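You operate a simulated robot arm through the tools that you are given. There is no shell and no other tool.

You are at the controls of a simulated two-armed robot. One attempt, no reset.

TASK
Scrub the grimy block with cleaner and dry it on the rack.
Fine: orange brush, wetted in the yellow WASH tin; brush back, lid shut; wait till the block is dry. Set down upright: brush with an orange handle. What is to be rubbed or washed off counts as gone when no trace of it is left.

It is judged by the outcome, as a careful person would: the job done as asked, and still so three seconds after it is handed in. It fails if anything else is knocked over, pushed out of place, dropped, spilled or broken. A push-on lid holds only when it is set on centred and level and pressed home; a screw cap is set on level and turned clockwise until tight.

THE ROBOT
Two 6-joint arms with two-finger parallel grippers on one trunk that stands fixed in place. Base frame: the origin is at the foot of the trunk, x ahead of it, y to its left, z up. Lengths are in mm, angles in degrees, forces in N, time in s.
The left shoulder is at [50, 170, 1321], the right one opposite. Each reaches about 1092 mm from its shoulder. Payload 1.57 kg a hand.
Tool frame (each hand has its own): the origin (TCP) lies between the finger pads and is the grasp point; the fingertips stand 30 mm ahead of it; z points along the fingers, y is the line along which they close. Largest opening 80 mm; finger width 17, thickness 12; the body of the gripper, 40 by 82 mm, starts 80 mm behind the TCP.
Orientation is told as [roll, pitch, yaw] about the base's x, y, z axes, in that order, counted from this pose: with the fingers straight down and closing along the base's y, the tool's x points along the base's -x, its y along +y and its z along -z.

THE INTERFACE
- The arms move only by the tool play_rows. It takes "left_targets", "right_targets" or both (then of equal length, played together; a hand with none holds still); each is a list of rows, each a list of 7 numbers: the shift along the tool's x, y, z in units of 150 mm (1.0 is 150 mm), then the turn, a rotation vector about the tool's x, y, z in units of 120 degrees (1.0 is 120 degrees), then the opening, from 0 (shut) to 1 (fully open). In form: [[x, y, z, wx, wy, wz, gripper], ...]. A call has 1 to 20 rows; each row is the pose to reach, as a shift and turn from the pose commanded when the call began, along the tool's axes at that moment. A call with a number of a shift or a turn outside -1 to 1 is refused whole. Each row takes 0.2 s and may step no farther than 50 mm and 8.6 degrees from the row before; otherwise, or with a gripper value out of range, the whole call is refused. Where a pose cannot be reached the arm comes as near as it can. A force on the tool above 40 N (or 10 N above the force at the start of the call, whichever is more), or a blocked arm, ends the call early, and 0.2 s more pass. Each finger travels about 72 mm/s and halts on what it meets, pressing with about 34 N; the grip force reading is that of the motor and also rises with nothing between the fingers. The clock runs only during rows and for 0.2 s after the last one: add rows that repeat a pose to give the fingers time. It gives the time, the measured TCP pose, the force on the tool (base axes), the opening and the grip force at its end, in the units of the frame above (readings bear some noise), with the torque about the TCP (base axes, N m) and any sound that the robot's microphone picked up.
- Cameras (640 x 400 px; columns grow to the right, rows downward): "scene" is now at [25.5, -37.5, 1882.4]; the picture's right is [-0.48, -0.88, 0.00], its down [-0.70, 0.38, -0.60] and it looks along [0.53, -0.29, -0.80] (base axes); focal length 322 px, centre (320, 200). "left" rides on the left gripper at [72, 7, -122] in its tool frame; the picture's right is [-0.09, 1.00, 0.00], its down [-0.84, -0.08, -0.54] and it looks along [-0.54, -0.05, 0.84] (tool axes); focal length 238 px, centre (320, 200). "right" rides on the right gripper at [72, -7, -122] in its tool frame; the picture's right is [0.09, 1.00, 0.00], its down [-0.84, 0.08, -0.54] and it looks along [-0.54, 0.05, 0.84] (tool axes); focal length 238 px, centre (320, 200). There is no depth. A picture from a camera that has moved, and an enlarged one, comes with that camera's place and axes in the base frame and with its lens.
- get_image(camera): a new picture of that camera. It takes no simulated time.
- slide_trunk(by): slides the trunk up (or, below 0, down) by that many mm; the arms and the scene camera ride with it, the base frame stays. It gives what a move gives, with no picture.
- head_to(pan, tilt): turns the head with the scene camera to pan (to the left, within 86 degrees either way) and tilt (down, from -29 to 69), counted from straight ahead of the robot. It gives what a move gives.
- close_up(camera, box): a new picture of the part [left, top, right, bottom] of that camera's present view, enlarged. It takes no simulated time.
- close_job(): hands the job in; it is judged then, once.

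Nothing tells you positions but the pictures and the camera data. Unless the task says otherwise, let go and move clear before handing in.

The tools are called after ">>>" as name(argument=value, ...) on one line, values as JSON. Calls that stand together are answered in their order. play_rows: Moves the arms, as the interface text tells. Its arguments: {"type":"object","properties":{"left_targets":{"type":"array"},"right_targets":{"type":"array"}},"required":[]} The other tools are called the same way: slide_trunk (by) moves the trunk up or down; head_to (pan, tilt) turns the head that bears the scene camera; get_image (camera) takes a picture; close_up (camera, box) takes an enlarged picture of a part of a camera's view; close_job () hands the job in.

At the start:

```text
t: 0.0
left_tool_pos: [650.8, -17.5, 1210.5]
left_tcp_rot: [0.0, -0.2, 0.1]
left_contact_force: [0.2, 0.7, 0.6]
left_ft_torque: [-0.01, 0.05, -0.05]
left_grip_width: 80.1
left_gripper_force: 0.1
right_tool_pos: [459.6, -394.0, 1211.3]
right_tcp_rot: [0.0, 0.0, 0.0]
right_contact_force: [-0.7, 0.7, 0.4]
right_ft_torque: [0.02, -0.01, -0.03]
right_grip_width: 79.8
right_gripper_force: 0.1
trunk travel left (down, up): [-936.0, 34.0]
head pan, tilt (commanded): [-28.8, 53.0]
```

scene: 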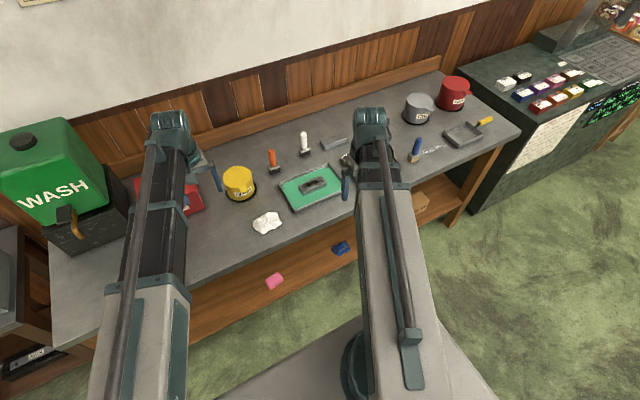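
right: 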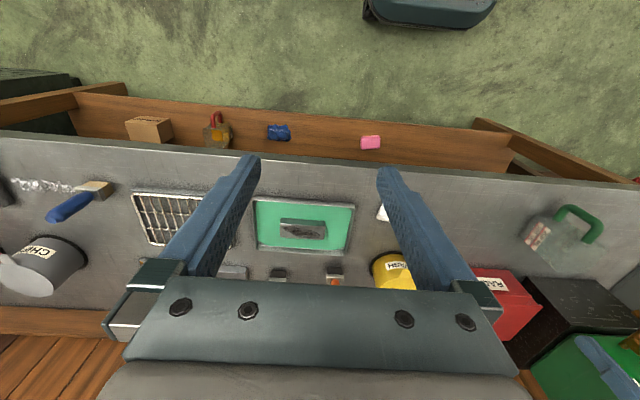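
left: 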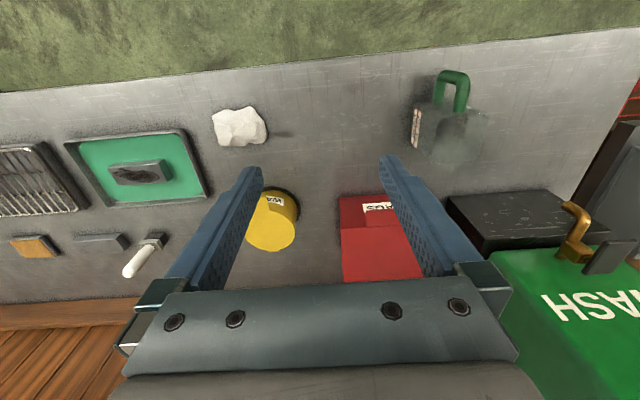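

I see a bench with a yellow tin, a green tray holding a grimy block, orange, white and blue brushes, and a drying rack. First I'll look closer at each area before moving anything.

>>> close_up(camera="scene", box=[200, 110, 360, 250])

>>> close_up(camera="scene", box=[320, 60, 520, 200])

>>> close_up(camera="left", box=[0, 60, 320, 300])

>>> close_up(camera="right", box=[0, 150, 420, 320])

```text
2.86 times, centred on (280, 180) of scene
camera zoom: at [25.5, -37.5, 1882.4], right [-0.48, -0.88, 0.0], down [-0.7, 0.38, -0.6], along [0.53, -0.29, -0.8], focal length 920 px, centre (434, 257)
```

zoom: 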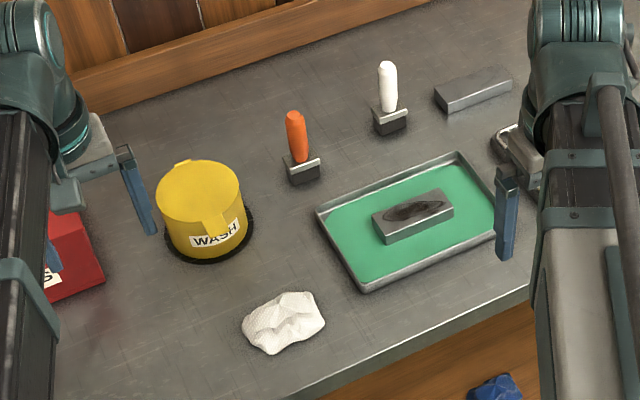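

```text
2.86 times, centred on (420, 130) of scene
camera zoom: at [25.5, -37.5, 1882.4], right [-0.48, -0.88, 0.0], down [-0.7, 0.38, -0.6], along [0.53, -0.29, -0.8], focal length 920 px, centre (34, 400)
```

zoom: 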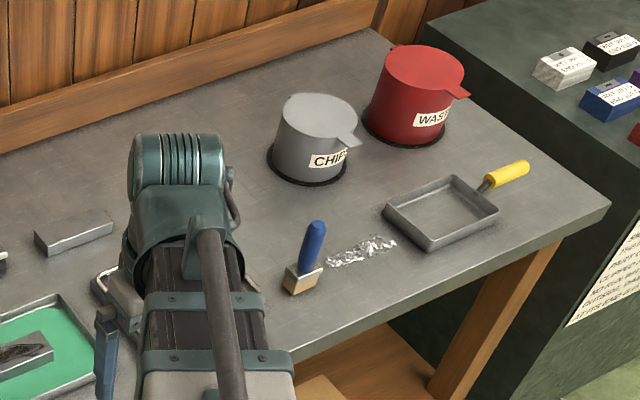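

```text
1.67 times, centred on (160, 180) of left
camera zoom: at [579.2, -10.9, 1331.5], right [0.09, 1.0, 0.0], down [0.84, -0.08, 0.54], along [0.54, -0.05, -0.84], focal length 397 px, centre (587, 233)
```

zoom: 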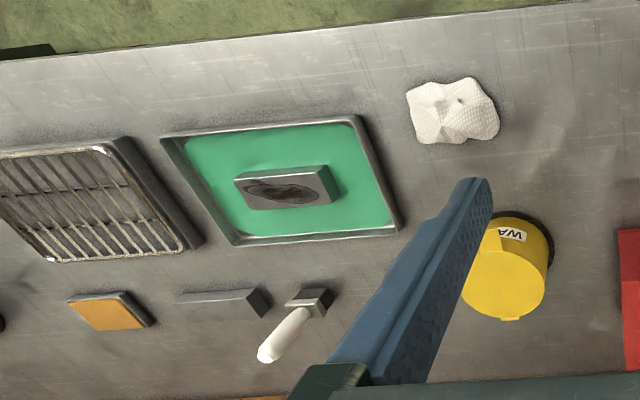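

```text
1.52 times, centred on (210, 235) of right
camera zoom: at [387.7, -402.4, 1332.2], right [-0.09, 1.0, 0.0], down [0.84, 0.08, 0.54], along [0.54, 0.05, -0.84], focal length 363 px, centre (488, 147)
```

zoom: 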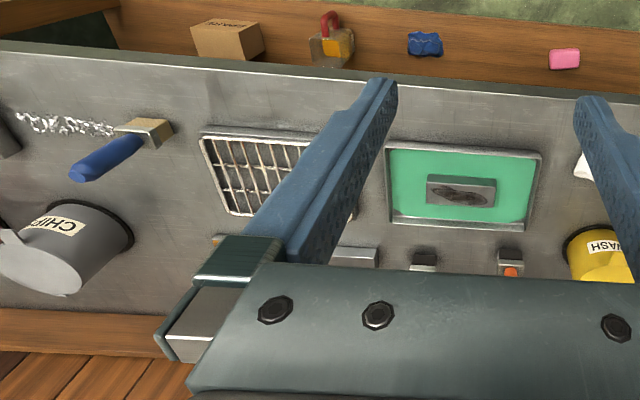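

The block sits in the green tray near (765, -411), the orange brush stands upright near (925, -312), and the yellow WASH tin is near (912, -156). I'll zoom in on the tin lid, the brush, the block and the rack.

>>> close_up(camera="scene", box=[215, 155, 265, 205])

>>> close_up(camera="scene", box=[260, 125, 320, 180])

>>> close_up(camera="scene", box=[275, 155, 355, 215])

>>> close_up(camera="left", box=[0, 120, 120, 230])

>>> close_up(camera="left", box=[230, 170, 320, 260])

```text
8.00 times, centred on (240, 180) of scene
camera zoom: at [25.5, -37.5, 1882.4], right [-0.48, -0.88, 0.0], down [-0.7, 0.38, -0.6], along [0.53, -0.29, -0.8], focal length 2576 px, centre (960, 360)
```

zoom: 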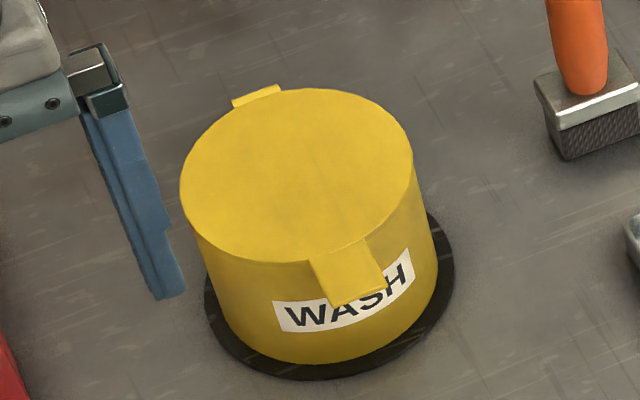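

```text
7.27 times, centred on (290, 152) of scene
camera zoom: at [25.5, -37.5, 1882.4], right [-0.48, -0.88, 0.0], down [-0.7, 0.38, -0.6], along [0.53, -0.29, -0.8], focal length 2342 px, centre (538, 546)
```

zoom: 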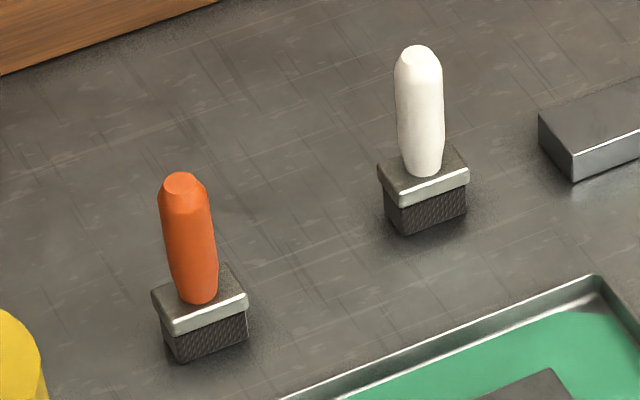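

```text
6.67 times, centred on (315, 185) of scene
camera zoom: at [25.5, -37.5, 1882.4], right [-0.48, -0.88, 0.0], down [-0.7, 0.38, -0.6], along [0.53, -0.29, -0.8], focal length 2147 px, centre (353, 300)
```

zoom: 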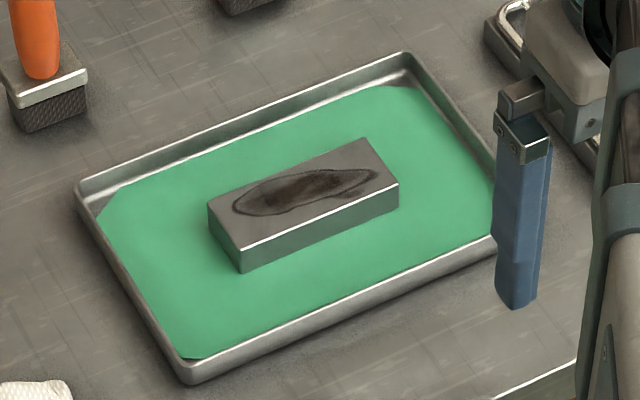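

```text
3.64 times, centred on (60, 175) of left
camera zoom: at [579.2, -10.9, 1331.5], right [0.09, 1.0, 0.0], down [0.84, -0.08, 0.54], along [0.54, -0.05, -0.84], focal length 867 px, centre (1266, 291)
```

zoom: 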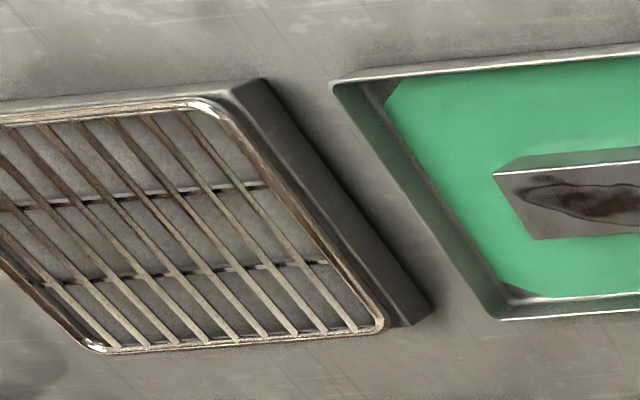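

```text
4.44 times, centred on (275, 215) of left
camera zoom: at [579.2, -10.9, 1331.5], right [0.09, 1.0, 0.0], down [0.84, -0.08, 0.54], along [0.54, -0.05, -0.84], focal length 1059 px, centre (520, 133)
```

zoom: 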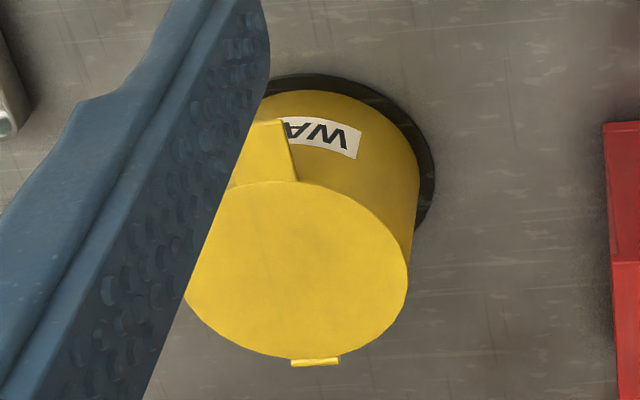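

The WASH tin has a hinged lid, with the hinge at the back and a tab facing the robot at about x 823–853, y -152. The brush head is aligned with the bench axes. I'll move the right hand aside for a clear view of the rack, and shift the left hand to see the tin properly.

>>> play_rows(right_targets=[[0, -0.3, 0, 0, 0, 0, 1], [0, -0.6, 0, 0, 0, 0, 1], [0, -0.9, 0, 0, 0, 0, 1], [0, -1.0, 0, 0, 0, 0, 1]], left_targets=[[0.3, 0, 0, 0, 0, 0, 1], [0.6, 0, 0, 0, 0, 0, 1], [0.8, -0.2, 0, 0, 0, 0, 1], [0.8, -0.5, 0, 0, 0, 0, 1]])

>>> get_image(camera="right")

>>> get_image(camera="left")

>>> get_image(camera="scene")

```text
t: 1.0
left_tool_pos: [533.4, -92.8, 1209.7]
left_tcp_rot: [0.0, -0.1, 0.1]
left_contact_force: [0.3, 0.3, -0.5]
left_ft_torque: [0.02, 0.02, 0.02]
left_grip_width: 80.0
left_gripper_force: 0.0
right_tool_pos: [459.1, -545.8, 1209.1]
right_tcp_rot: [0.0, 0.0, 0.0]
right_contact_force: [0.3, -0.1, -0.2]
right_ft_torque: [0.02, -0.02, -0.04]
right_grip_width: 80.1
right_gripper_force: 0.1
right hand out of reach, approached as far as the arm can: row 3, 4
trunk travel left (down, up): [-936.0, 34.0]
head pan, tilt (commanded): [-28.8, 53.0]
```

```text
taken
camera right: at [387.1, -553.7, 1331.8], right [-0.09, 1.0, 0.0], down [0.84, 0.08, 0.54], along [0.54, 0.05, -0.84], focal length 238 px, centre (320, 200)
```

right: 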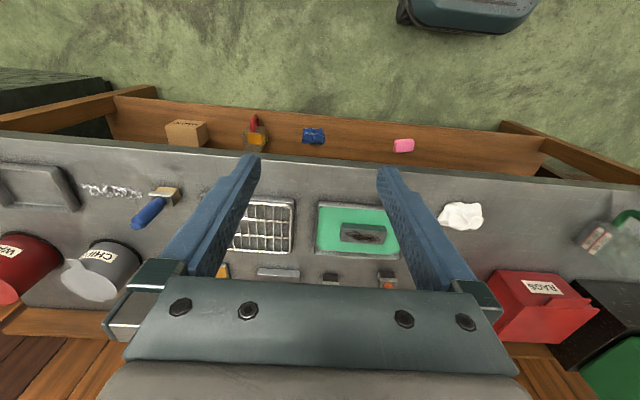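

```text
taken
camera left: at [461.2, -87.3, 1331.3], right [0.09, 1.0, 0.0], down [0.84, -0.08, 0.54], along [0.54, -0.05, -0.84], focal length 238 px, centre (320, 200)
```

left: 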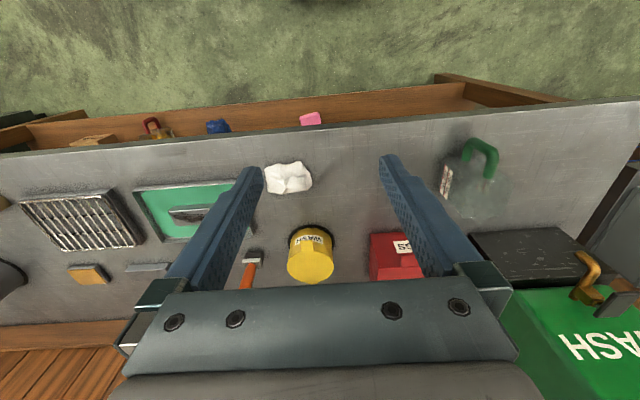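

```text
taken
camera scene: at [26.2, -38.2, 1882.4], right [-0.48, -0.88, 0.0], down [-0.7, 0.38, -0.6], along [0.53, -0.29, -0.8], focal length 322 px, centre (320, 200)
```

scene: 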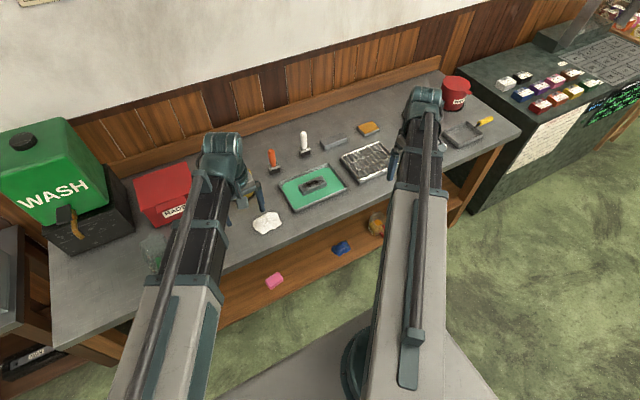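

The rack is now in view to the right of the green tray. I'll zoom in to measure it and the bench.

>>> close_up(camera="scene", box=[325, 115, 405, 190])

>>> close_up(camera="left", box=[10, 170, 150, 290])

>>> close_up(camera="left", box=[270, 210, 350, 290])

>>> close_up(camera="right", box=[220, 180, 400, 290])

```text
5.33 times, centred on (365, 152) of scene
camera zoom: at [26.2, -38.2, 1882.4], right [-0.48, -0.88, 0.0], down [-0.7, 0.38, -0.6], along [0.53, -0.29, -0.8], focal length 1718 px, centre (80, 453)
```

zoom: 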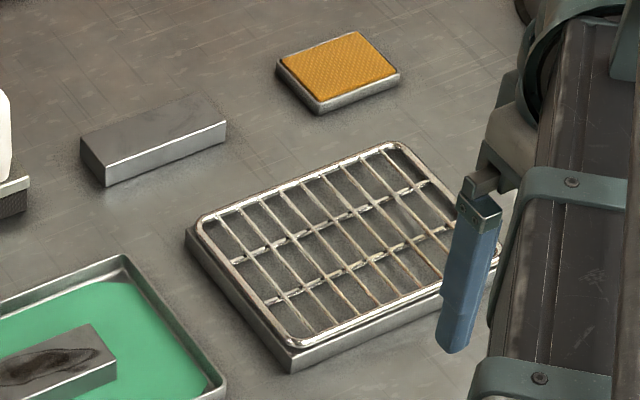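

```text
3.33 times, centred on (80, 230) of left
camera zoom: at [461.2, -87.3, 1331.3], right [0.09, 1.0, 0.0], down [0.84, -0.08, 0.54], along [0.54, -0.05, -0.84], focal length 794 px, centre (1120, 100)
```

zoom: 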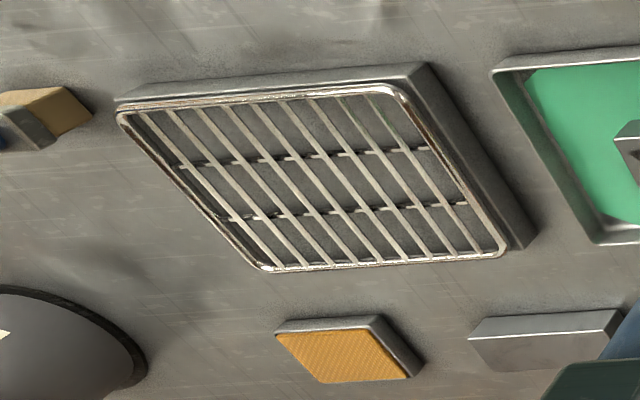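

```text
5.00 times, centred on (310, 250) of left
camera zoom: at [461.2, -87.3, 1331.3], right [0.09, 1.0, 0.0], down [0.84, -0.08, 0.54], along [0.54, -0.05, -0.84], focal length 1192 px, centre (370, -50)
```

zoom: 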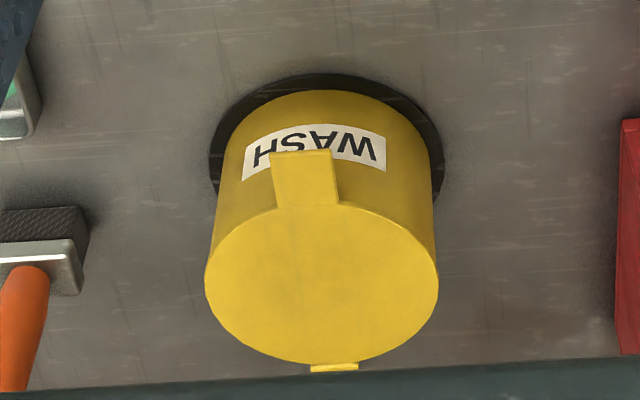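

```text
3.56 times, centred on (310, 235) of right
camera zoom: at [387.1, -553.7, 1331.8], right [-0.09, 1.0, 0.0], down [0.84, 0.08, 0.54], along [0.54, 0.05, -0.84], focal length 848 px, centre (356, 76)
```

zoom: 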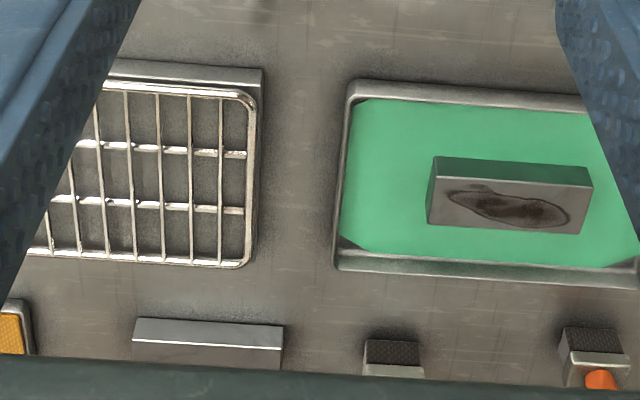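

Bench top looks to be at about z≈850, the lid top about 930, block top about 888, rack top about 888 with its centre near (762, -686). Next I'll close the left fingers and tilt the hand forward, ready to lift the lid tab from below.

>>> play_rows(left_targets=[[-0.125, -0.05, 0.125, 0, -0.0625, 0, 0.6], [-0.25, -0.1, 0.25, 0, -0.125, 0, 0.3], [-0.375, -0.15, 0.375, 0, -0.1875, 0, 0], [-0.5, -0.2, 0.5, 0, -0.25, 0, 0], [-0.625, -0.25, 0.625, 0, -0.3125, 0, 0], [-0.75, -0.3, 0.75, 0, -0.375, 0, 0], [-0.875, -0.35, 0.875, 0, -0.4375, 0, 0], [-1.0, -0.395, 1.0, 0, -0.5, 0, 0], [-1.0, -0.395, 1.0, 0, -0.5, 0, 0]])

>>> get_image(camera="left")

>>> get_image(camera="scene")

```text
t: 3.0
left_tool_pos: [676.7, -150.5, 1322.2]
left_tcp_rot: [-0.1, -60.2, 0.1]
left_contact_force: [0.0, -1.8, -0.5]
left_ft_torque: [0.01, -0.02, -0.01]
left_grip_width: 0.0
left_gripper_force: 21.6
left hand out of reach, approached as far as the arm can: row 1, 2, 3, 4, 5, 6, 7, 8, 9
right_tool_pos: [459.0, -546.2, 1211.6]
right_tcp_rot: [0.1, 0.0, 0.0]
right_contact_force: [0.2, -0.9, -0.3]
right_ft_torque: [0.0, 0.0, 0.02]
right_grip_width: 80.2
right_gripper_force: 0.1
trunk travel left (down, up): [-936.0, 34.0]
head pan, tilt (commanded): [-28.8, 53.0]
```

```text
taken
camera left: at [536.3, -143.0, 1318.6], right [0.05, 1.0, 0.08], down [-0.05, -0.08, 1.0], along [1.0, -0.05, 0.05], focal length 238 px, centre (320, 200)
```

left: 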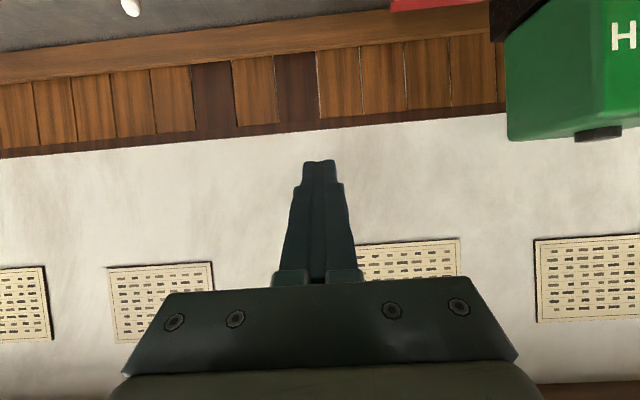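

```text
taken
camera scene: at [25.6, -37.4, 1882.4], right [-0.48, -0.88, 0.0], down [-0.7, 0.38, -0.6], along [0.53, -0.29, -0.8], focal length 322 px, centre (320, 200)
```

scene: 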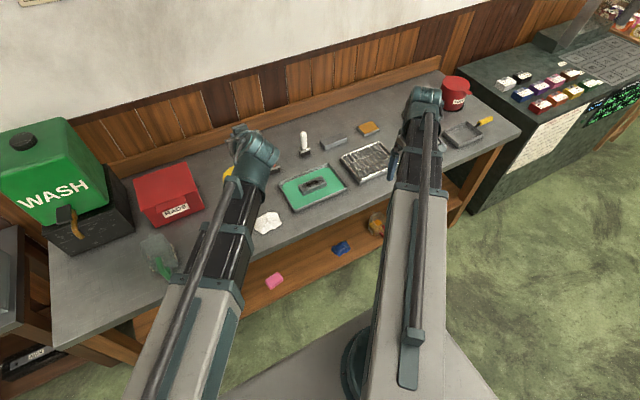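

The tilted hand could not come down this far, so the arms evidently work best nearer shoulder height. Before lowering the trunk I'll look at the elbows and the bench edge for clearance.

>>> head_to(pan=20, tilt=65)

>>> get_image(camera="scene")

>>> get_image(camera="right")

```text
t: 4.2
left_tool_pos: [676.7, -148.7, 1321.3]
left_tcp_rot: [-0.1, -60.1, 0.1]
left_contact_force: [0.3, -0.1, -0.2]
left_ft_torque: [0.05, 0.01, -0.05]
left_grip_width: 0.1
left_gripper_force: 20.8
right_tool_pos: [457.5, -546.5, 1211.6]
right_tcp_rot: [0.0, 0.0, 0.0]
right_contact_force: [0.8, -0.8, 0.8]
right_ft_torque: [0.01, 0.0, 0.03]
right_grip_width: 80.2
right_gripper_force: 0.2
trunk travel left (down, up): [-936.0, 34.0]
head pan, tilt (commanded): [20.0, 65.0]
```

```text
taken
camera scene: at [17.6, 18.9, 1868.2], right [0.34, -0.94, 0.0], down [-0.85, -0.31, -0.42], along [0.4, 0.14, -0.91], focal length 322 px, centre (320, 200)
```

scene: 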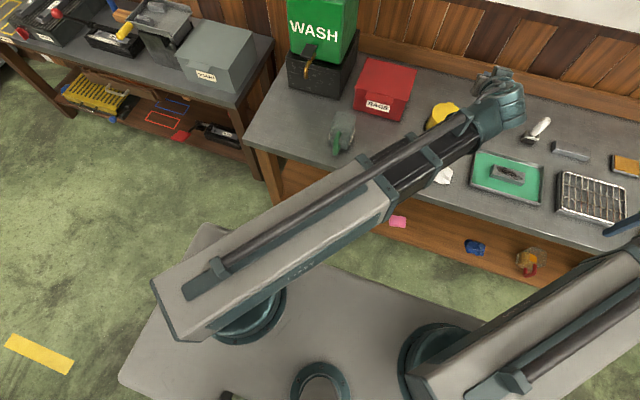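

```text
taken
camera right: at [386.4, -552.9, 1332.2], right [-0.09, 1.0, 0.0], down [0.84, 0.08, 0.54], along [0.54, 0.05, -0.84], focal length 238 px, centre (320, 200)
```

right: 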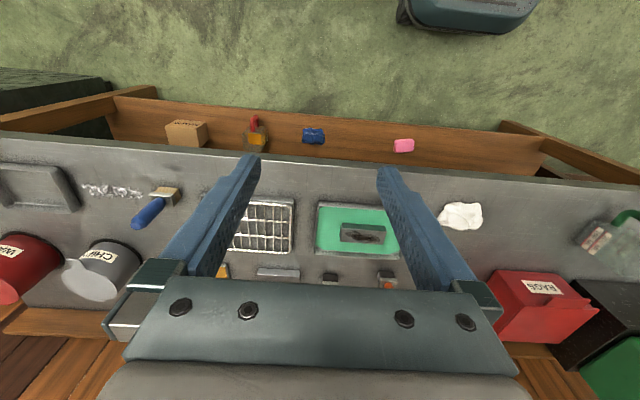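

The arms are telescoping booms on turntables, with little or no travel downward. I'll test how far the left hand can move vertically without the trunk.

>>> play_rows(left_targets=[[-0.231, 0, -0.133, 0, 0, 0, 0], [-0.231, 0, -0.133, 0, 0, 0, 0]])

```text
t: 4.8
left_tool_pos: [677.8, -149.7, 1321.5]
left_tcp_rot: [0.0, -60.2, 0.1]
left_contact_force: [-0.1, 0.6, 0.4]
left_ft_torque: [0.03, 0.01, -0.03]
left_grip_width: 0.1
left_gripper_force: 21.4
left hand out of reach, approached as far as the arm can: row 1, 2
right_tool_pos: [457.3, -545.8, 1211.8]
right_tcp_rot: [0.0, 0.1, 0.0]
right_contact_force: [-0.8, 0.2, -0.3]
right_ft_torque: [-0.01, -0.02, -0.02]
right_grip_width: 80.1
right_gripper_force: 0.1
trunk travel left (down, up): [-936.0, 34.0]
head pan, tilt (commanded): [20.0, 65.0]
```

No vertical change at all. I'll try the right arm: 45 mm up, then a change of pitch, to learn how it behaves.

>>> play_rows(right_targets=[[0, 0, -0.15, 0, 0, 0, 1], [0, 0, -0.3, 0, 0, 0, 1], [0, 0, -0.3, 0, 0, 0, 1]])

>>> play_rows(right_targets=[[0, 0, 0.15, 0, 0, 0, 1], [0, 0, 0.3, 0, 0, 0, 1], [0, 0, 0.45, 0, 0, 0, 1], [0, 0, 0.6, 0, 0, 0, 1]])

```text
t: 5.6
left_tool_pos: [677.1, -148.9, 1322.9]
left_tcp_rot: [-0.1, -60.2, 0.1]
left_contact_force: [-0.2, -0.1, 0.4]
left_ft_torque: [-0.03, 0.01, -0.02]
left_grip_width: 0.0
left_gripper_force: 21.5
right_tool_pos: [458.0, -544.6, 1210.7]
right_tcp_rot: [0.1, -0.1, 0.0]
right_contact_force: [-0.8, 0.5, 0.3]
right_ft_torque: [0.0, 0.01, -0.02]
right_grip_width: 80.2
right_gripper_force: 0.0
right hand out of reach, approached as far as the arm can: row 1, 2, 3
trunk travel left (down, up): [-936.0, 34.0]
head pan, tilt (commanded): [20.0, 65.0]
```

```text
t: 6.6
left_tool_pos: [677.7, -149.8, 1321.2]
left_tcp_rot: [-0.1, -60.1, 0.0]
left_contact_force: [0.1, -0.7, 0.0]
left_ft_torque: [0.02, 0.0, -0.02]
left_grip_width: 0.0
left_gripper_force: 21.7
right_tool_pos: [457.4, -545.6, 1210.4]
right_tcp_rot: [0.0, 0.1, 0.0]
right_contact_force: [0.6, -0.8, -0.2]
right_ft_torque: [0.02, -0.02, 0.01]
right_grip_width: 80.0
right_gripper_force: 0.1
right hand out of reach, approached as far as the arm can: row 1, 2, 3, 4
trunk travel left (down, up): [-936.0, 34.0]
head pan, tilt (commanded): [20.0, 65.0]
```

Wrist height is fixed to the trunk, so the arms can't move up or down on their own. One quick test will show whether an unreachable command carries over into the commanded pose.

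>>> play_rows(right_targets=[[0, 0, -0.15, 0, 0, 0, 1], [0, 0, -0.3, 0, 0, 0, 1]])

>>> play_rows(left_targets=[[-0.1, 0, 0, 0, 0, 0, 0], [0, 0, 0, 0, 0, 0, 0]])

```text
t: 7.2
left_tool_pos: [676.6, -149.2, 1322.0]
left_tcp_rot: [-0.2, -60.2, 0.1]
left_contact_force: [-0.8, 1.0, -0.7]
left_ft_torque: [0.0, -0.02, 0.01]
left_grip_width: 0.0
left_gripper_force: 20.8
right_tool_pos: [457.2, -544.2, 1211.0]
right_tcp_rot: [0.0, 0.1, 0.0]
right_contact_force: [0.7, -0.2, 0.7]
right_ft_torque: [-0.03, 0.0, -0.02]
right_grip_width: 79.9
right_gripper_force: 0.0
right hand out of reach, approached as far as the arm can: row 1, 2
trunk travel left (down, up): [-936.0, 34.0]
head pan, tilt (commanded): [20.0, 65.0]
```

```text
t: 7.8
left_tool_pos: [679.3, -148.5, 1322.8]
left_tcp_rot: [-0.1, -60.2, 0.2]
left_contact_force: [0.0, 0.5, 0.5]
left_ft_torque: [0.01, 0.01, 0.03]
left_grip_width: 0.2
left_gripper_force: 20.9
left hand out of reach, approached as far as the arm can: row 1
right_tool_pos: [457.6, -545.6, 1210.4]
right_tcp_rot: [0.0, 0.1, 0.0]
right_contact_force: [0.0, -0.7, 0.1]
right_ft_torque: [0.01, -0.01, 0.0]
right_grip_width: 80.1
right_gripper_force: 0.0
trunk travel left (down, up): [-936.0, 34.0]
head pan, tilt (commanded): [20.0, 65.0]
```

Unreachable parts of a command are simply dropped, so all height changes must come from the trunk or from wrist pitch. I'll move the left arm aside and test whether the right arm can reach out over the brush at this safe height.

>>> play_rows(left_targets=[[0.066, 0.25, -0.114, 0, 0, 0, 0], [0.132, 0.5, -0.228, 0, 0, 0, 0], [0.198, 0.75, -0.342, 0, 0, 0, 0], [0.263, 1.0, -0.456, 0, 0, 0, 0]], right_targets=[[-0.25, 0.1, 0, 0, 0, 0, 1], [-0.5, 0.2, 0, 0, 0, 0, 1], [-0.75, 0.3, 0, 0, 0, 0, 1], [-1.0, 0.4, 0, 0, 0, 0, 1]])

>>> play_rows(left_targets=[[0, 0.16, 0, 0, 0, 0, 0], [0, 0.33, 0, 0, 0, 0, 0], [0, 0.5, 0, 0, 0, 0, 0], [0, 0.5, 0, 0, 0, 0, 0], [0, 0.5, 0, 0, 0, 0, 0]], right_targets=[[-0.2, 0.25, 0, 0, 0, 0, 1], [-0.4, 0.5, 0, 0, 0, 0, 1], [-0.6, 0.75, 0, 0, 0, 0, 1], [-0.8, 1.0, 0, 0, 0, 0, 1], [-1.0, 1.0, 0, 0, 0, 0, 1]])

>>> play_rows(right_targets=[[-0.25, 0, 0, 0, 0, 0, 1], [-0.5, 0, 0, 0, 0, 0, 1], [-0.75, 0, 0, 0, 0, 0, 1], [-1.0, 0, 0, 0, 0, 0, 1], [-1.0, 0, 0, 0, 0, 0, 1]])

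>>> get_image(camera="right")

```text
t: 8.8
left_tool_pos: [609.9, -3.0, 1320.9]
left_tcp_rot: [-0.2, -60.2, 0.0]
left_contact_force: [-0.2, 0.5, 0.1]
left_ft_torque: [-0.02, 0.01, 0.06]
left_grip_width: 0.1
left_gripper_force: 21.1
left hand out of reach, approached as far as the arm can: row 3, 4
right_tool_pos: [606.7, -486.8, 1211.0]
right_tcp_rot: [0.0, 0.1, 0.0]
right_contact_force: [0.6, 0.2, -0.9]
right_ft_torque: [-0.03, -0.03, -0.03]
right_grip_width: 79.9
right_gripper_force: 0.0
trunk travel left (down, up): [-936.0, 34.0]
head pan, tilt (commanded): [20.0, 65.0]
```

```text
t: 10.0
left_tool_pos: [637.1, 67.4, 1319.8]
left_tcp_rot: [0.0, -60.0, 0.0]
left_contact_force: [0.6, 0.0, -0.7]
left_ft_torque: [-0.02, -0.02, 0.0]
left_grip_width: 0.1
left_gripper_force: 21.5
left hand out of reach, approached as far as the arm can: row 1, 2, 3, 4, 5
right_tool_pos: [759.8, -335.9, 1210.5]
right_tcp_rot: [0.0, 0.1, 0.1]
right_contact_force: [0.4, 0.7, 0.2]
right_ft_torque: [-0.01, 0.0, 0.0]
right_grip_width: 80.2
right_gripper_force: 0.1
trunk travel left (down, up): [-936.0, 34.0]
head pan, tilt (commanded): [20.0, 65.0]
```

```text
t: 11.2
left_tool_pos: [634.9, 68.2, 1321.4]
left_tcp_rot: [0.0, -59.9, 0.1]
left_contact_force: [-0.5, 1.0, -0.1]
left_ft_torque: [-0.03, 0.0, 0.03]
left_grip_width: 0.0
left_gripper_force: 21.1
right_tool_pos: [904.5, -336.6, 1210.9]
right_tcp_rot: [-0.1, 0.0, -0.1]
right_contact_force: [0.9, -0.5, -0.2]
right_ft_torque: [-0.01, 0.0, -0.01]
right_grip_width: 79.9
right_gripper_force: 0.0
trunk travel left (down, up): [-936.0, 34.0]
head pan, tilt (commanded): [20.0, 65.0]
```

```text
taken
camera right: at [834.4, -343.5, 1332.2], right [-0.09, 1.0, 0.0], down [0.84, 0.08, 0.54], along [0.54, 0.05, -0.84], focal length 238 px, centre (320, 200)
```

right: 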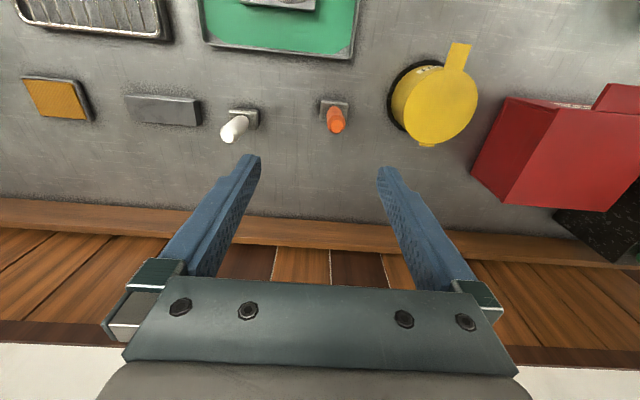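

The right arm reaches out here fine. I'll zoom in from this vantage to pin down the brush and tin more accurately.

>>> close_up(camera="right", box=[290, 70, 390, 170])

>>> close_up(camera="right", box=[370, 30, 490, 160])

>>> close_up(camera="right", box=[190, 0, 370, 70])

```text
4.00 times, centred on (340, 120) of right
camera zoom: at [834.4, -343.5, 1332.2], right [-0.09, 1.0, 0.0], down [0.84, 0.08, 0.54], along [0.54, 0.05, -0.84], focal length 953 px, centre (240, 520)
```

zoom: 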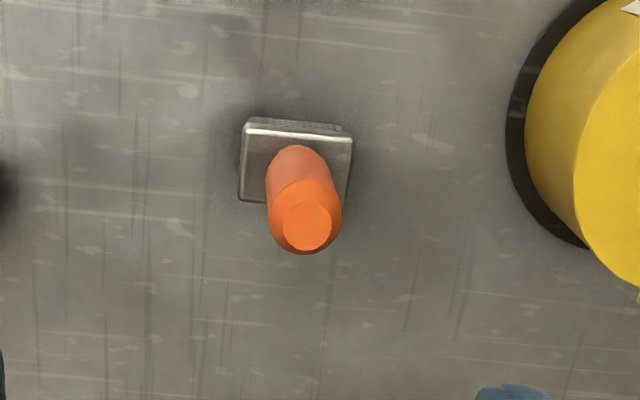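

```text
3.08 times, centred on (430, 95) of right
camera zoom: at [834.4, -343.5, 1332.2], right [-0.09, 1.0, 0.0], down [0.84, 0.08, 0.54], along [0.54, 0.05, -0.84], focal length 733 px, centre (-18, 523)
```

zoom: 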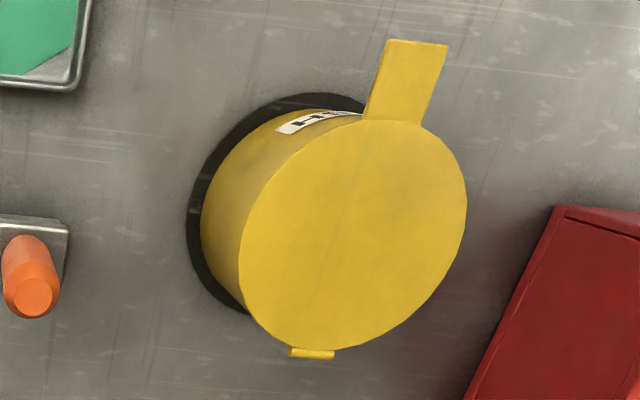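

```text
3.56 times, centred on (280, 35) of right
camera zoom: at [834.4, -343.5, 1332.2], right [-0.09, 1.0, 0.0], down [0.84, 0.08, 0.54], along [0.54, 0.05, -0.84], focal length 848 px, centre (462, 787)
```

zoom: 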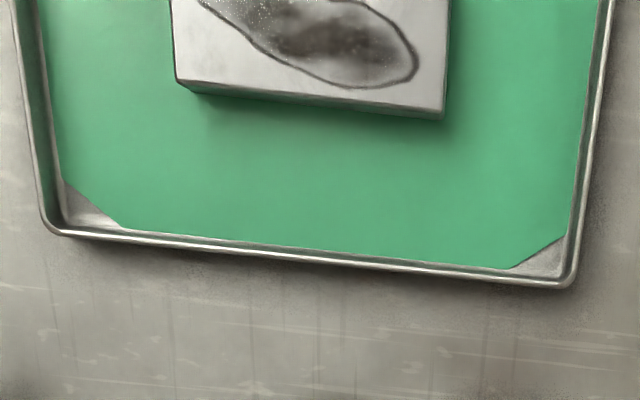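

I take the lid top to be at about z 933 with its hinge near (963, -151), and the brush centre near (929, -310). I'll retract the right hand and tilt it forward so it clears the bench and can watch, then bring the left hand in line with the tab.

>>> play_rows(right_targets=[[0.1, 0, -0.008, 0, -0.05, 0, 1], [0.2, 0, -0.032, 0, -0.1, 0, 1], [0.3, 0, -0.072, 0, -0.15, 0, 1], [0.4, 0.01, -0.127, 0, -0.2, 0, 1], [0.5, 0.02, -0.197, 0, -0.25, 0, 1], [0.6, 0.03, -0.281, 0, -0.3, 0, 1], [0.7, 0.04, -0.378, 0, -0.35, 0, 1], [0.8, 0.04, -0.487, 0, -0.4, 0, 1], [0.9, 0.04, -0.607, 0, -0.45, 0, 1], [1.0, 0.04, -0.737, 0, -0.5, 0, 1]])

>>> play_rows(right_targets=[[0.11, 0, -0.19, 0, 0, 0, 1], [0.217, 0, -0.375, 0, 0, 0, 1], [0.217, 0, -0.375, 0, 0, 0, 1]], left_targets=[[-0.08, -0.25, 0.14, 0, 0, 0, 0], [-0.16, -0.5, 0.28, 0, 0, 0, 0], [-0.24, -0.75, 0.42, 0, 0, 0, 0]])

>>> head_to(pan=-10, tilt=50)

```text
t: 13.4
left_tool_pos: [634.9, 68.1, 1321.1]
left_tcp_rot: [0.0, -60.1, 0.1]
left_contact_force: [-0.2, 0.8, -0.3]
left_ft_torque: [-0.03, -0.01, -0.03]
left_grip_width: 0.1
left_gripper_force: 21.3
right_tool_pos: [759.2, -332.1, 1321.8]
right_tcp_rot: [0.0, -60.1, -0.1]
right_contact_force: [-0.1, -0.2, 0.3]
right_ft_torque: [0.0, 0.03, 0.0]
right_grip_width: 80.5
right_gripper_force: 0.0
trunk travel left (down, up): [-936.0, 34.0]
head pan, tilt (commanded): [20.0, 65.0]
```

```text
t: 14.2
left_tool_pos: [706.9, -49.9, 1321.0]
left_tcp_rot: [0.0, -60.1, 0.1]
left_contact_force: [-0.2, -0.3, -0.9]
left_ft_torque: [0.01, -0.02, -0.04]
left_grip_width: 0.3
left_gripper_force: 21.3
right_tool_pos: [693.1, -331.9, 1320.0]
right_tcp_rot: [0.1, -59.9, -0.1]
right_contact_force: [0.2, 0.0, -0.6]
right_ft_torque: [0.0, 0.0, 0.03]
right_grip_width: 80.1
right_gripper_force: 0.1
trunk travel left (down, up): [-936.0, 34.0]
head pan, tilt (commanded): [20.0, 65.0]
```

```text
t: 15.1
left_tool_pos: [705.6, -47.6, 1321.2]
left_tcp_rot: [-0.1, -60.0, 0.1]
left_contact_force: [0.0, -0.1, 0.6]
left_ft_torque: [-0.03, 0.01, 0.0]
left_grip_width: 0.0
left_gripper_force: 21.2
right_tool_pos: [693.4, -331.3, 1320.4]
right_tcp_rot: [0.0, -60.0, 0.0]
right_contact_force: [0.2, 0.0, -0.4]
right_ft_torque: [0.01, -0.01, -0.03]
right_grip_width: 79.9
right_gripper_force: 0.0
trunk travel left (down, up): [-936.0, 34.0]
head pan, tilt (commanded): [-10.0, 50.0]
```

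That works when I ask for the right height. Now aligning the left hand with the tab at y≈-150, pitch -50, then I'll lower the trunk partway and look.

>>> play_rows(left_targets=[[0.006, -0.23, 0.13, 0, 0.028, 0, 0], [0.012, -0.46, 0.26, 0, 0.056, 0, 0], [0.019, -0.677, 0.388, 0, 0.0833, 0, 0], [0.019, -0.677, 0.388, 0, 0.0833, 0, 0]])

>>> slide_trunk(by=-280)

>>> get_image(camera="scene")

>>> get_image(camera="right")

>>> get_image(camera="left")

```text
t: 16.1
left_tool_pos: [759.5, -149.2, 1290.9]
left_tcp_rot: [-0.1, -50.1, 0.2]
left_contact_force: [0.6, -0.4, -0.9]
left_ft_torque: [0.01, 0.01, -0.04]
left_grip_width: 0.1
left_gripper_force: 21.3
right_tool_pos: [693.5, -330.7, 1321.1]
right_tcp_rot: [0.0, -60.0, 0.1]
right_contact_force: [-0.3, 0.0, -0.3]
right_ft_torque: [-0.03, -0.01, 0.0]
right_grip_width: 80.0
right_gripper_force: 0.0
trunk travel left (down, up): [-936.0, 34.0]
head pan, tilt (commanded): [-10.0, 50.0]
```

```text
t: 18.9
left_tool_pos: [759.6, -147.6, 1010.6]
left_tcp_rot: [0.1, -50.2, 0.1]
left_contact_force: [-0.2, 0.1, 0.4]
left_ft_torque: [0.02, -0.01, -0.04]
left_grip_width: 0.0
left_gripper_force: 21.2
right_tool_pos: [693.9, -331.4, 1039.0]
right_tcp_rot: [0.1, -60.0, 0.0]
right_contact_force: [0.5, 0.4, 0.3]
right_ft_torque: [-0.02, 0.03, 0.04]
right_grip_width: 80.1
right_gripper_force: 0.1
trunk travel left (down, up): [-656.0, 314.0]
head pan, tilt (commanded): [-10.0, 50.0]
```

```text
taken
camera scene: at [36.3, -15.1, 1606.4], right [-0.17, -0.98, 0.0], down [-0.75, 0.13, -0.64], along [0.63, -0.11, -0.77], focal length 322 px, centre (320, 200)
```

scene: 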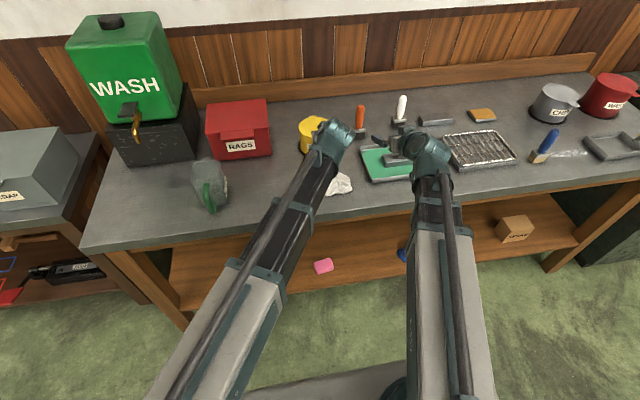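

```text
taken
camera right: at [552.1, -338.4, 1039.0], right [-0.05, 1.0, -0.08], down [-0.05, 0.08, 1.0], along [1.0, 0.05, 0.05], focal length 238 px, centre (320, 200)
```

right: 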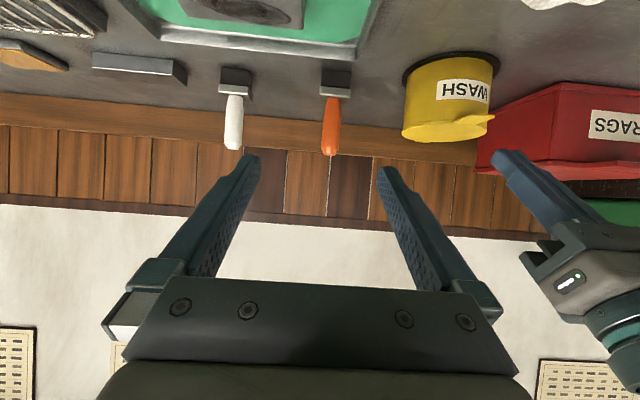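

```text
taken
camera left: at [620.6, -142.3, 1031.8], right [0.06, 1.0, 0.07], down [0.12, -0.08, 0.99], along [0.99, -0.05, -0.12], focal length 238 px, centre (320, 200)
```

left: 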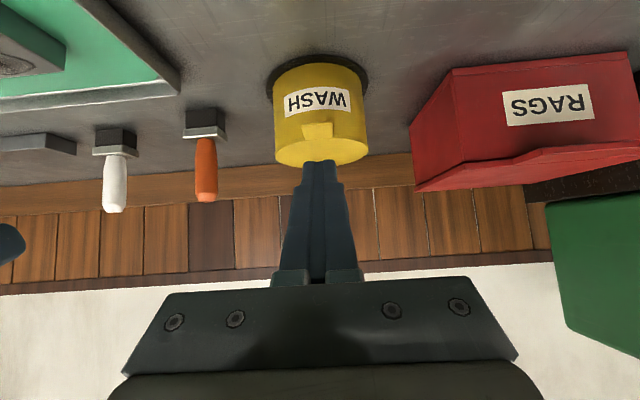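

The left fingers line up with the tab in y, and the upside-down views show the tin side-on. I'll zoom in to measure the tab height.

>>> close_up(camera="left", box=[260, 50, 380, 180])

>>> close_up(camera="right", box=[390, 40, 540, 180])

>>> close_up(camera="right", box=[290, 40, 390, 170])

```text
3.08 times, centred on (320, 115) of left
camera zoom: at [620.6, -142.3, 1031.8], right [0.06, 1.0, 0.07], down [0.12, -0.08, 0.99], along [0.99, -0.05, -0.12], focal length 733 px, centre (320, 462)
```

zoom: 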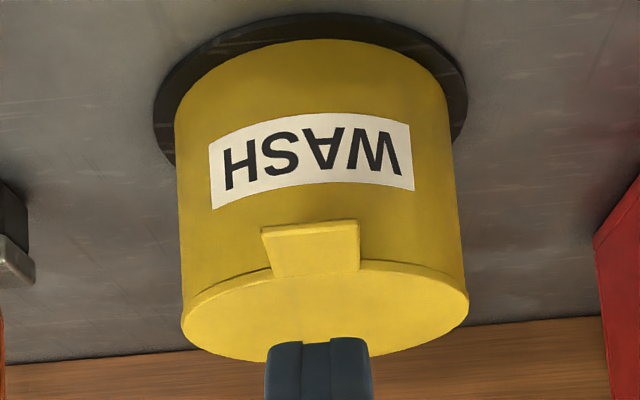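

```text
2.86 times, centred on (465, 110) of right
camera zoom: at [552.1, -338.4, 1039.0], right [-0.05, 1.0, -0.08], down [-0.05, 0.08, 1.0], along [1.0, 0.05, 0.05], focal length 681 px, centre (-94, 457)
```

zoom: 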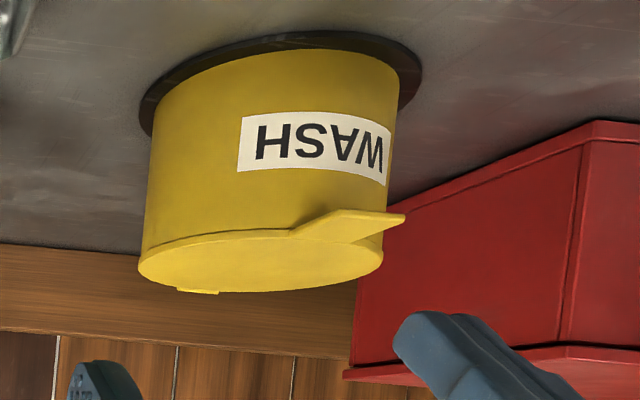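

```text
3.08 times, centred on (340, 105) of right
camera zoom: at [552.1, -338.4, 1039.0], right [-0.05, 1.0, -0.08], down [-0.05, 0.08, 1.0], along [1.0, 0.05, 0.05], focal length 733 px, centre (258, 492)
```

zoom: 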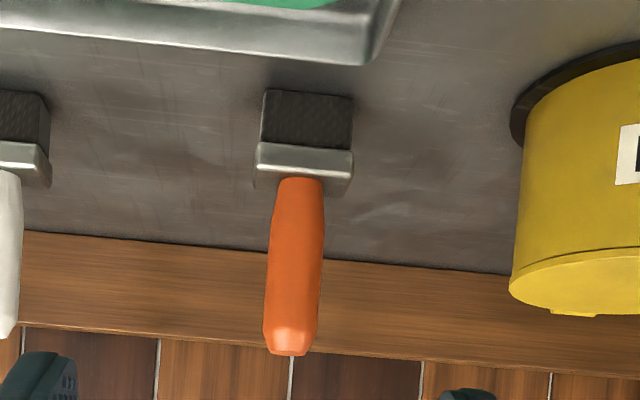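

Refined figures: bench ≈ z 860, lid top ≈ 940, tab end at about (814, -150), hinge at about x 960. The brush is at (926, -311), with its handle running from 904 to 982. I'll lower the trunk 93 mm and slide the fingertip under the tab.

>>> slide_trunk(by=-93)

>>> close_up(camera="right", box=[390, 0, 640, 200])

>>> close_up(camera="left", box=[220, 0, 420, 180])

```text
t: 20.2
left_tool_pos: [759.3, -149.1, 918.1]
left_tcp_rot: [0.0, -50.2, 0.1]
left_contact_force: [0.4, -0.4, 0.9]
left_ft_torque: [0.0, -0.02, 0.04]
left_grip_width: 0.0
left_gripper_force: 21.6
right_tool_pos: [693.1, -332.2, 947.9]
right_tcp_rot: [-0.1, -60.0, 0.0]
right_contact_force: [-0.6, 0.2, 0.3]
right_ft_torque: [0.02, 0.01, 0.02]
right_grip_width: 79.8
right_gripper_force: 0.1
trunk travel left (down, up): [-563.0, 407.0]
head pan, tilt (commanded): [-10.0, 50.0]
```

```text
2.00 times, centred on (515, 100) of right
camera zoom: at [552.1, -338.4, 946.0], right [-0.05, 1.0, -0.08], down [-0.05, 0.08, 1.0], along [1.0, 0.05, 0.05], focal length 477 px, centre (-70, 400)
```

zoom: 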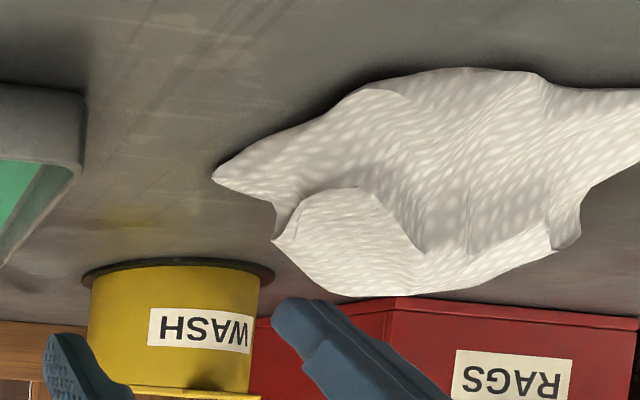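

```text
2.22 times, centred on (320, 90) of left
camera zoom: at [620.5, -142.3, 938.9], right [0.06, 1.0, 0.07], down [0.12, -0.08, 0.99], along [0.99, -0.05, -0.12], focal length 530 px, centre (320, 444)
```

zoom: 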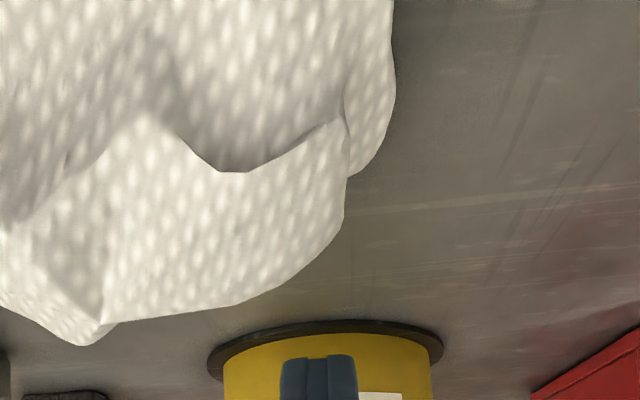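

The fingertip is at the right height and the crumpled paper stays clear below the hand. Sliding forward under the tab.

>>> play_rows(left_targets=[[-0.06, 0, 0.075, 0, 0, 0, 0], [-0.125, 0, 0.15, 0, 0, 0, 0], [-0.189, 0, 0.225, 0, 0, 0, 0], [-0.189, 0, 0.225, 0, 0, 0, 0]])

>>> get_image(camera="right")

>>> close_up(camera="right", box=[400, 120, 540, 220])

>>> get_image(camera="scene")

```text
t: 21.2
left_tool_pos: [801.6, -149.3, 917.6]
left_tcp_rot: [-0.1, -50.1, 0.1]
left_contact_force: [0.7, -0.6, 0.8]
left_ft_torque: [0.02, -0.03, 0.02]
left_grip_width: 0.1
left_gripper_force: 20.8
right_tool_pos: [693.8, -331.2, 948.1]
right_tcp_rot: [0.1, -60.1, 0.0]
right_contact_force: [-0.5, 1.3, 0.2]
right_ft_torque: [0.0, 0.02, -0.03]
right_grip_width: 80.2
right_gripper_force: 0.1
trunk travel left (down, up): [-563.0, 407.0]
head pan, tilt (commanded): [-10.0, 50.0]
```

```text
taken
camera right: at [552.2, -338.4, 945.9], right [-0.05, 1.0, -0.08], down [-0.05, 0.08, 1.0], along [1.0, 0.05, 0.05], focal length 238 px, centre (320, 200)
```

right: 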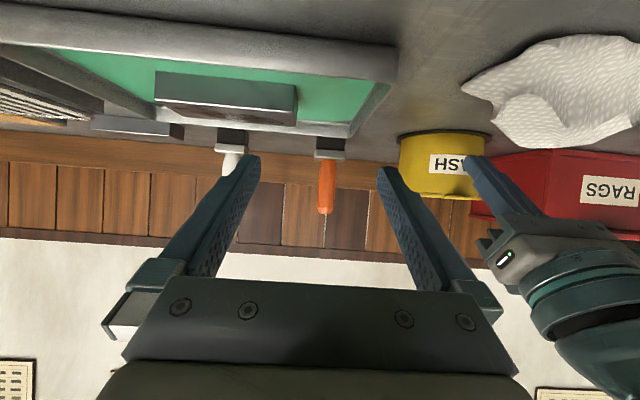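

```text
4.00 times, centred on (470, 170) of right
camera zoom: at [552.2, -338.4, 945.9], right [-0.05, 1.0, -0.08], down [-0.05, 0.08, 1.0], along [1.0, 0.05, 0.05], focal length 953 px, centre (-280, 320)
```

zoom: 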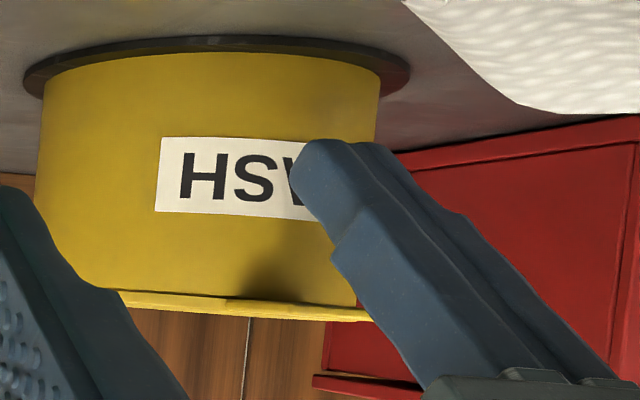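

```text
taken
camera scene: at [36.4, -15.1, 1513.3], right [-0.17, -0.98, 0.0], down [-0.75, 0.13, -0.64], along [0.63, -0.11, -0.77], focal length 322 px, centre (320, 200)
```

scene: 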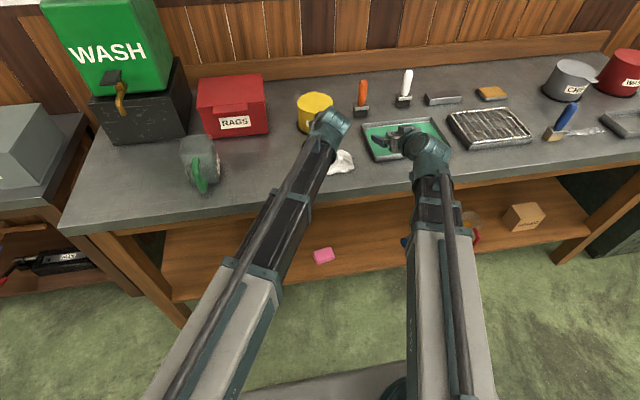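

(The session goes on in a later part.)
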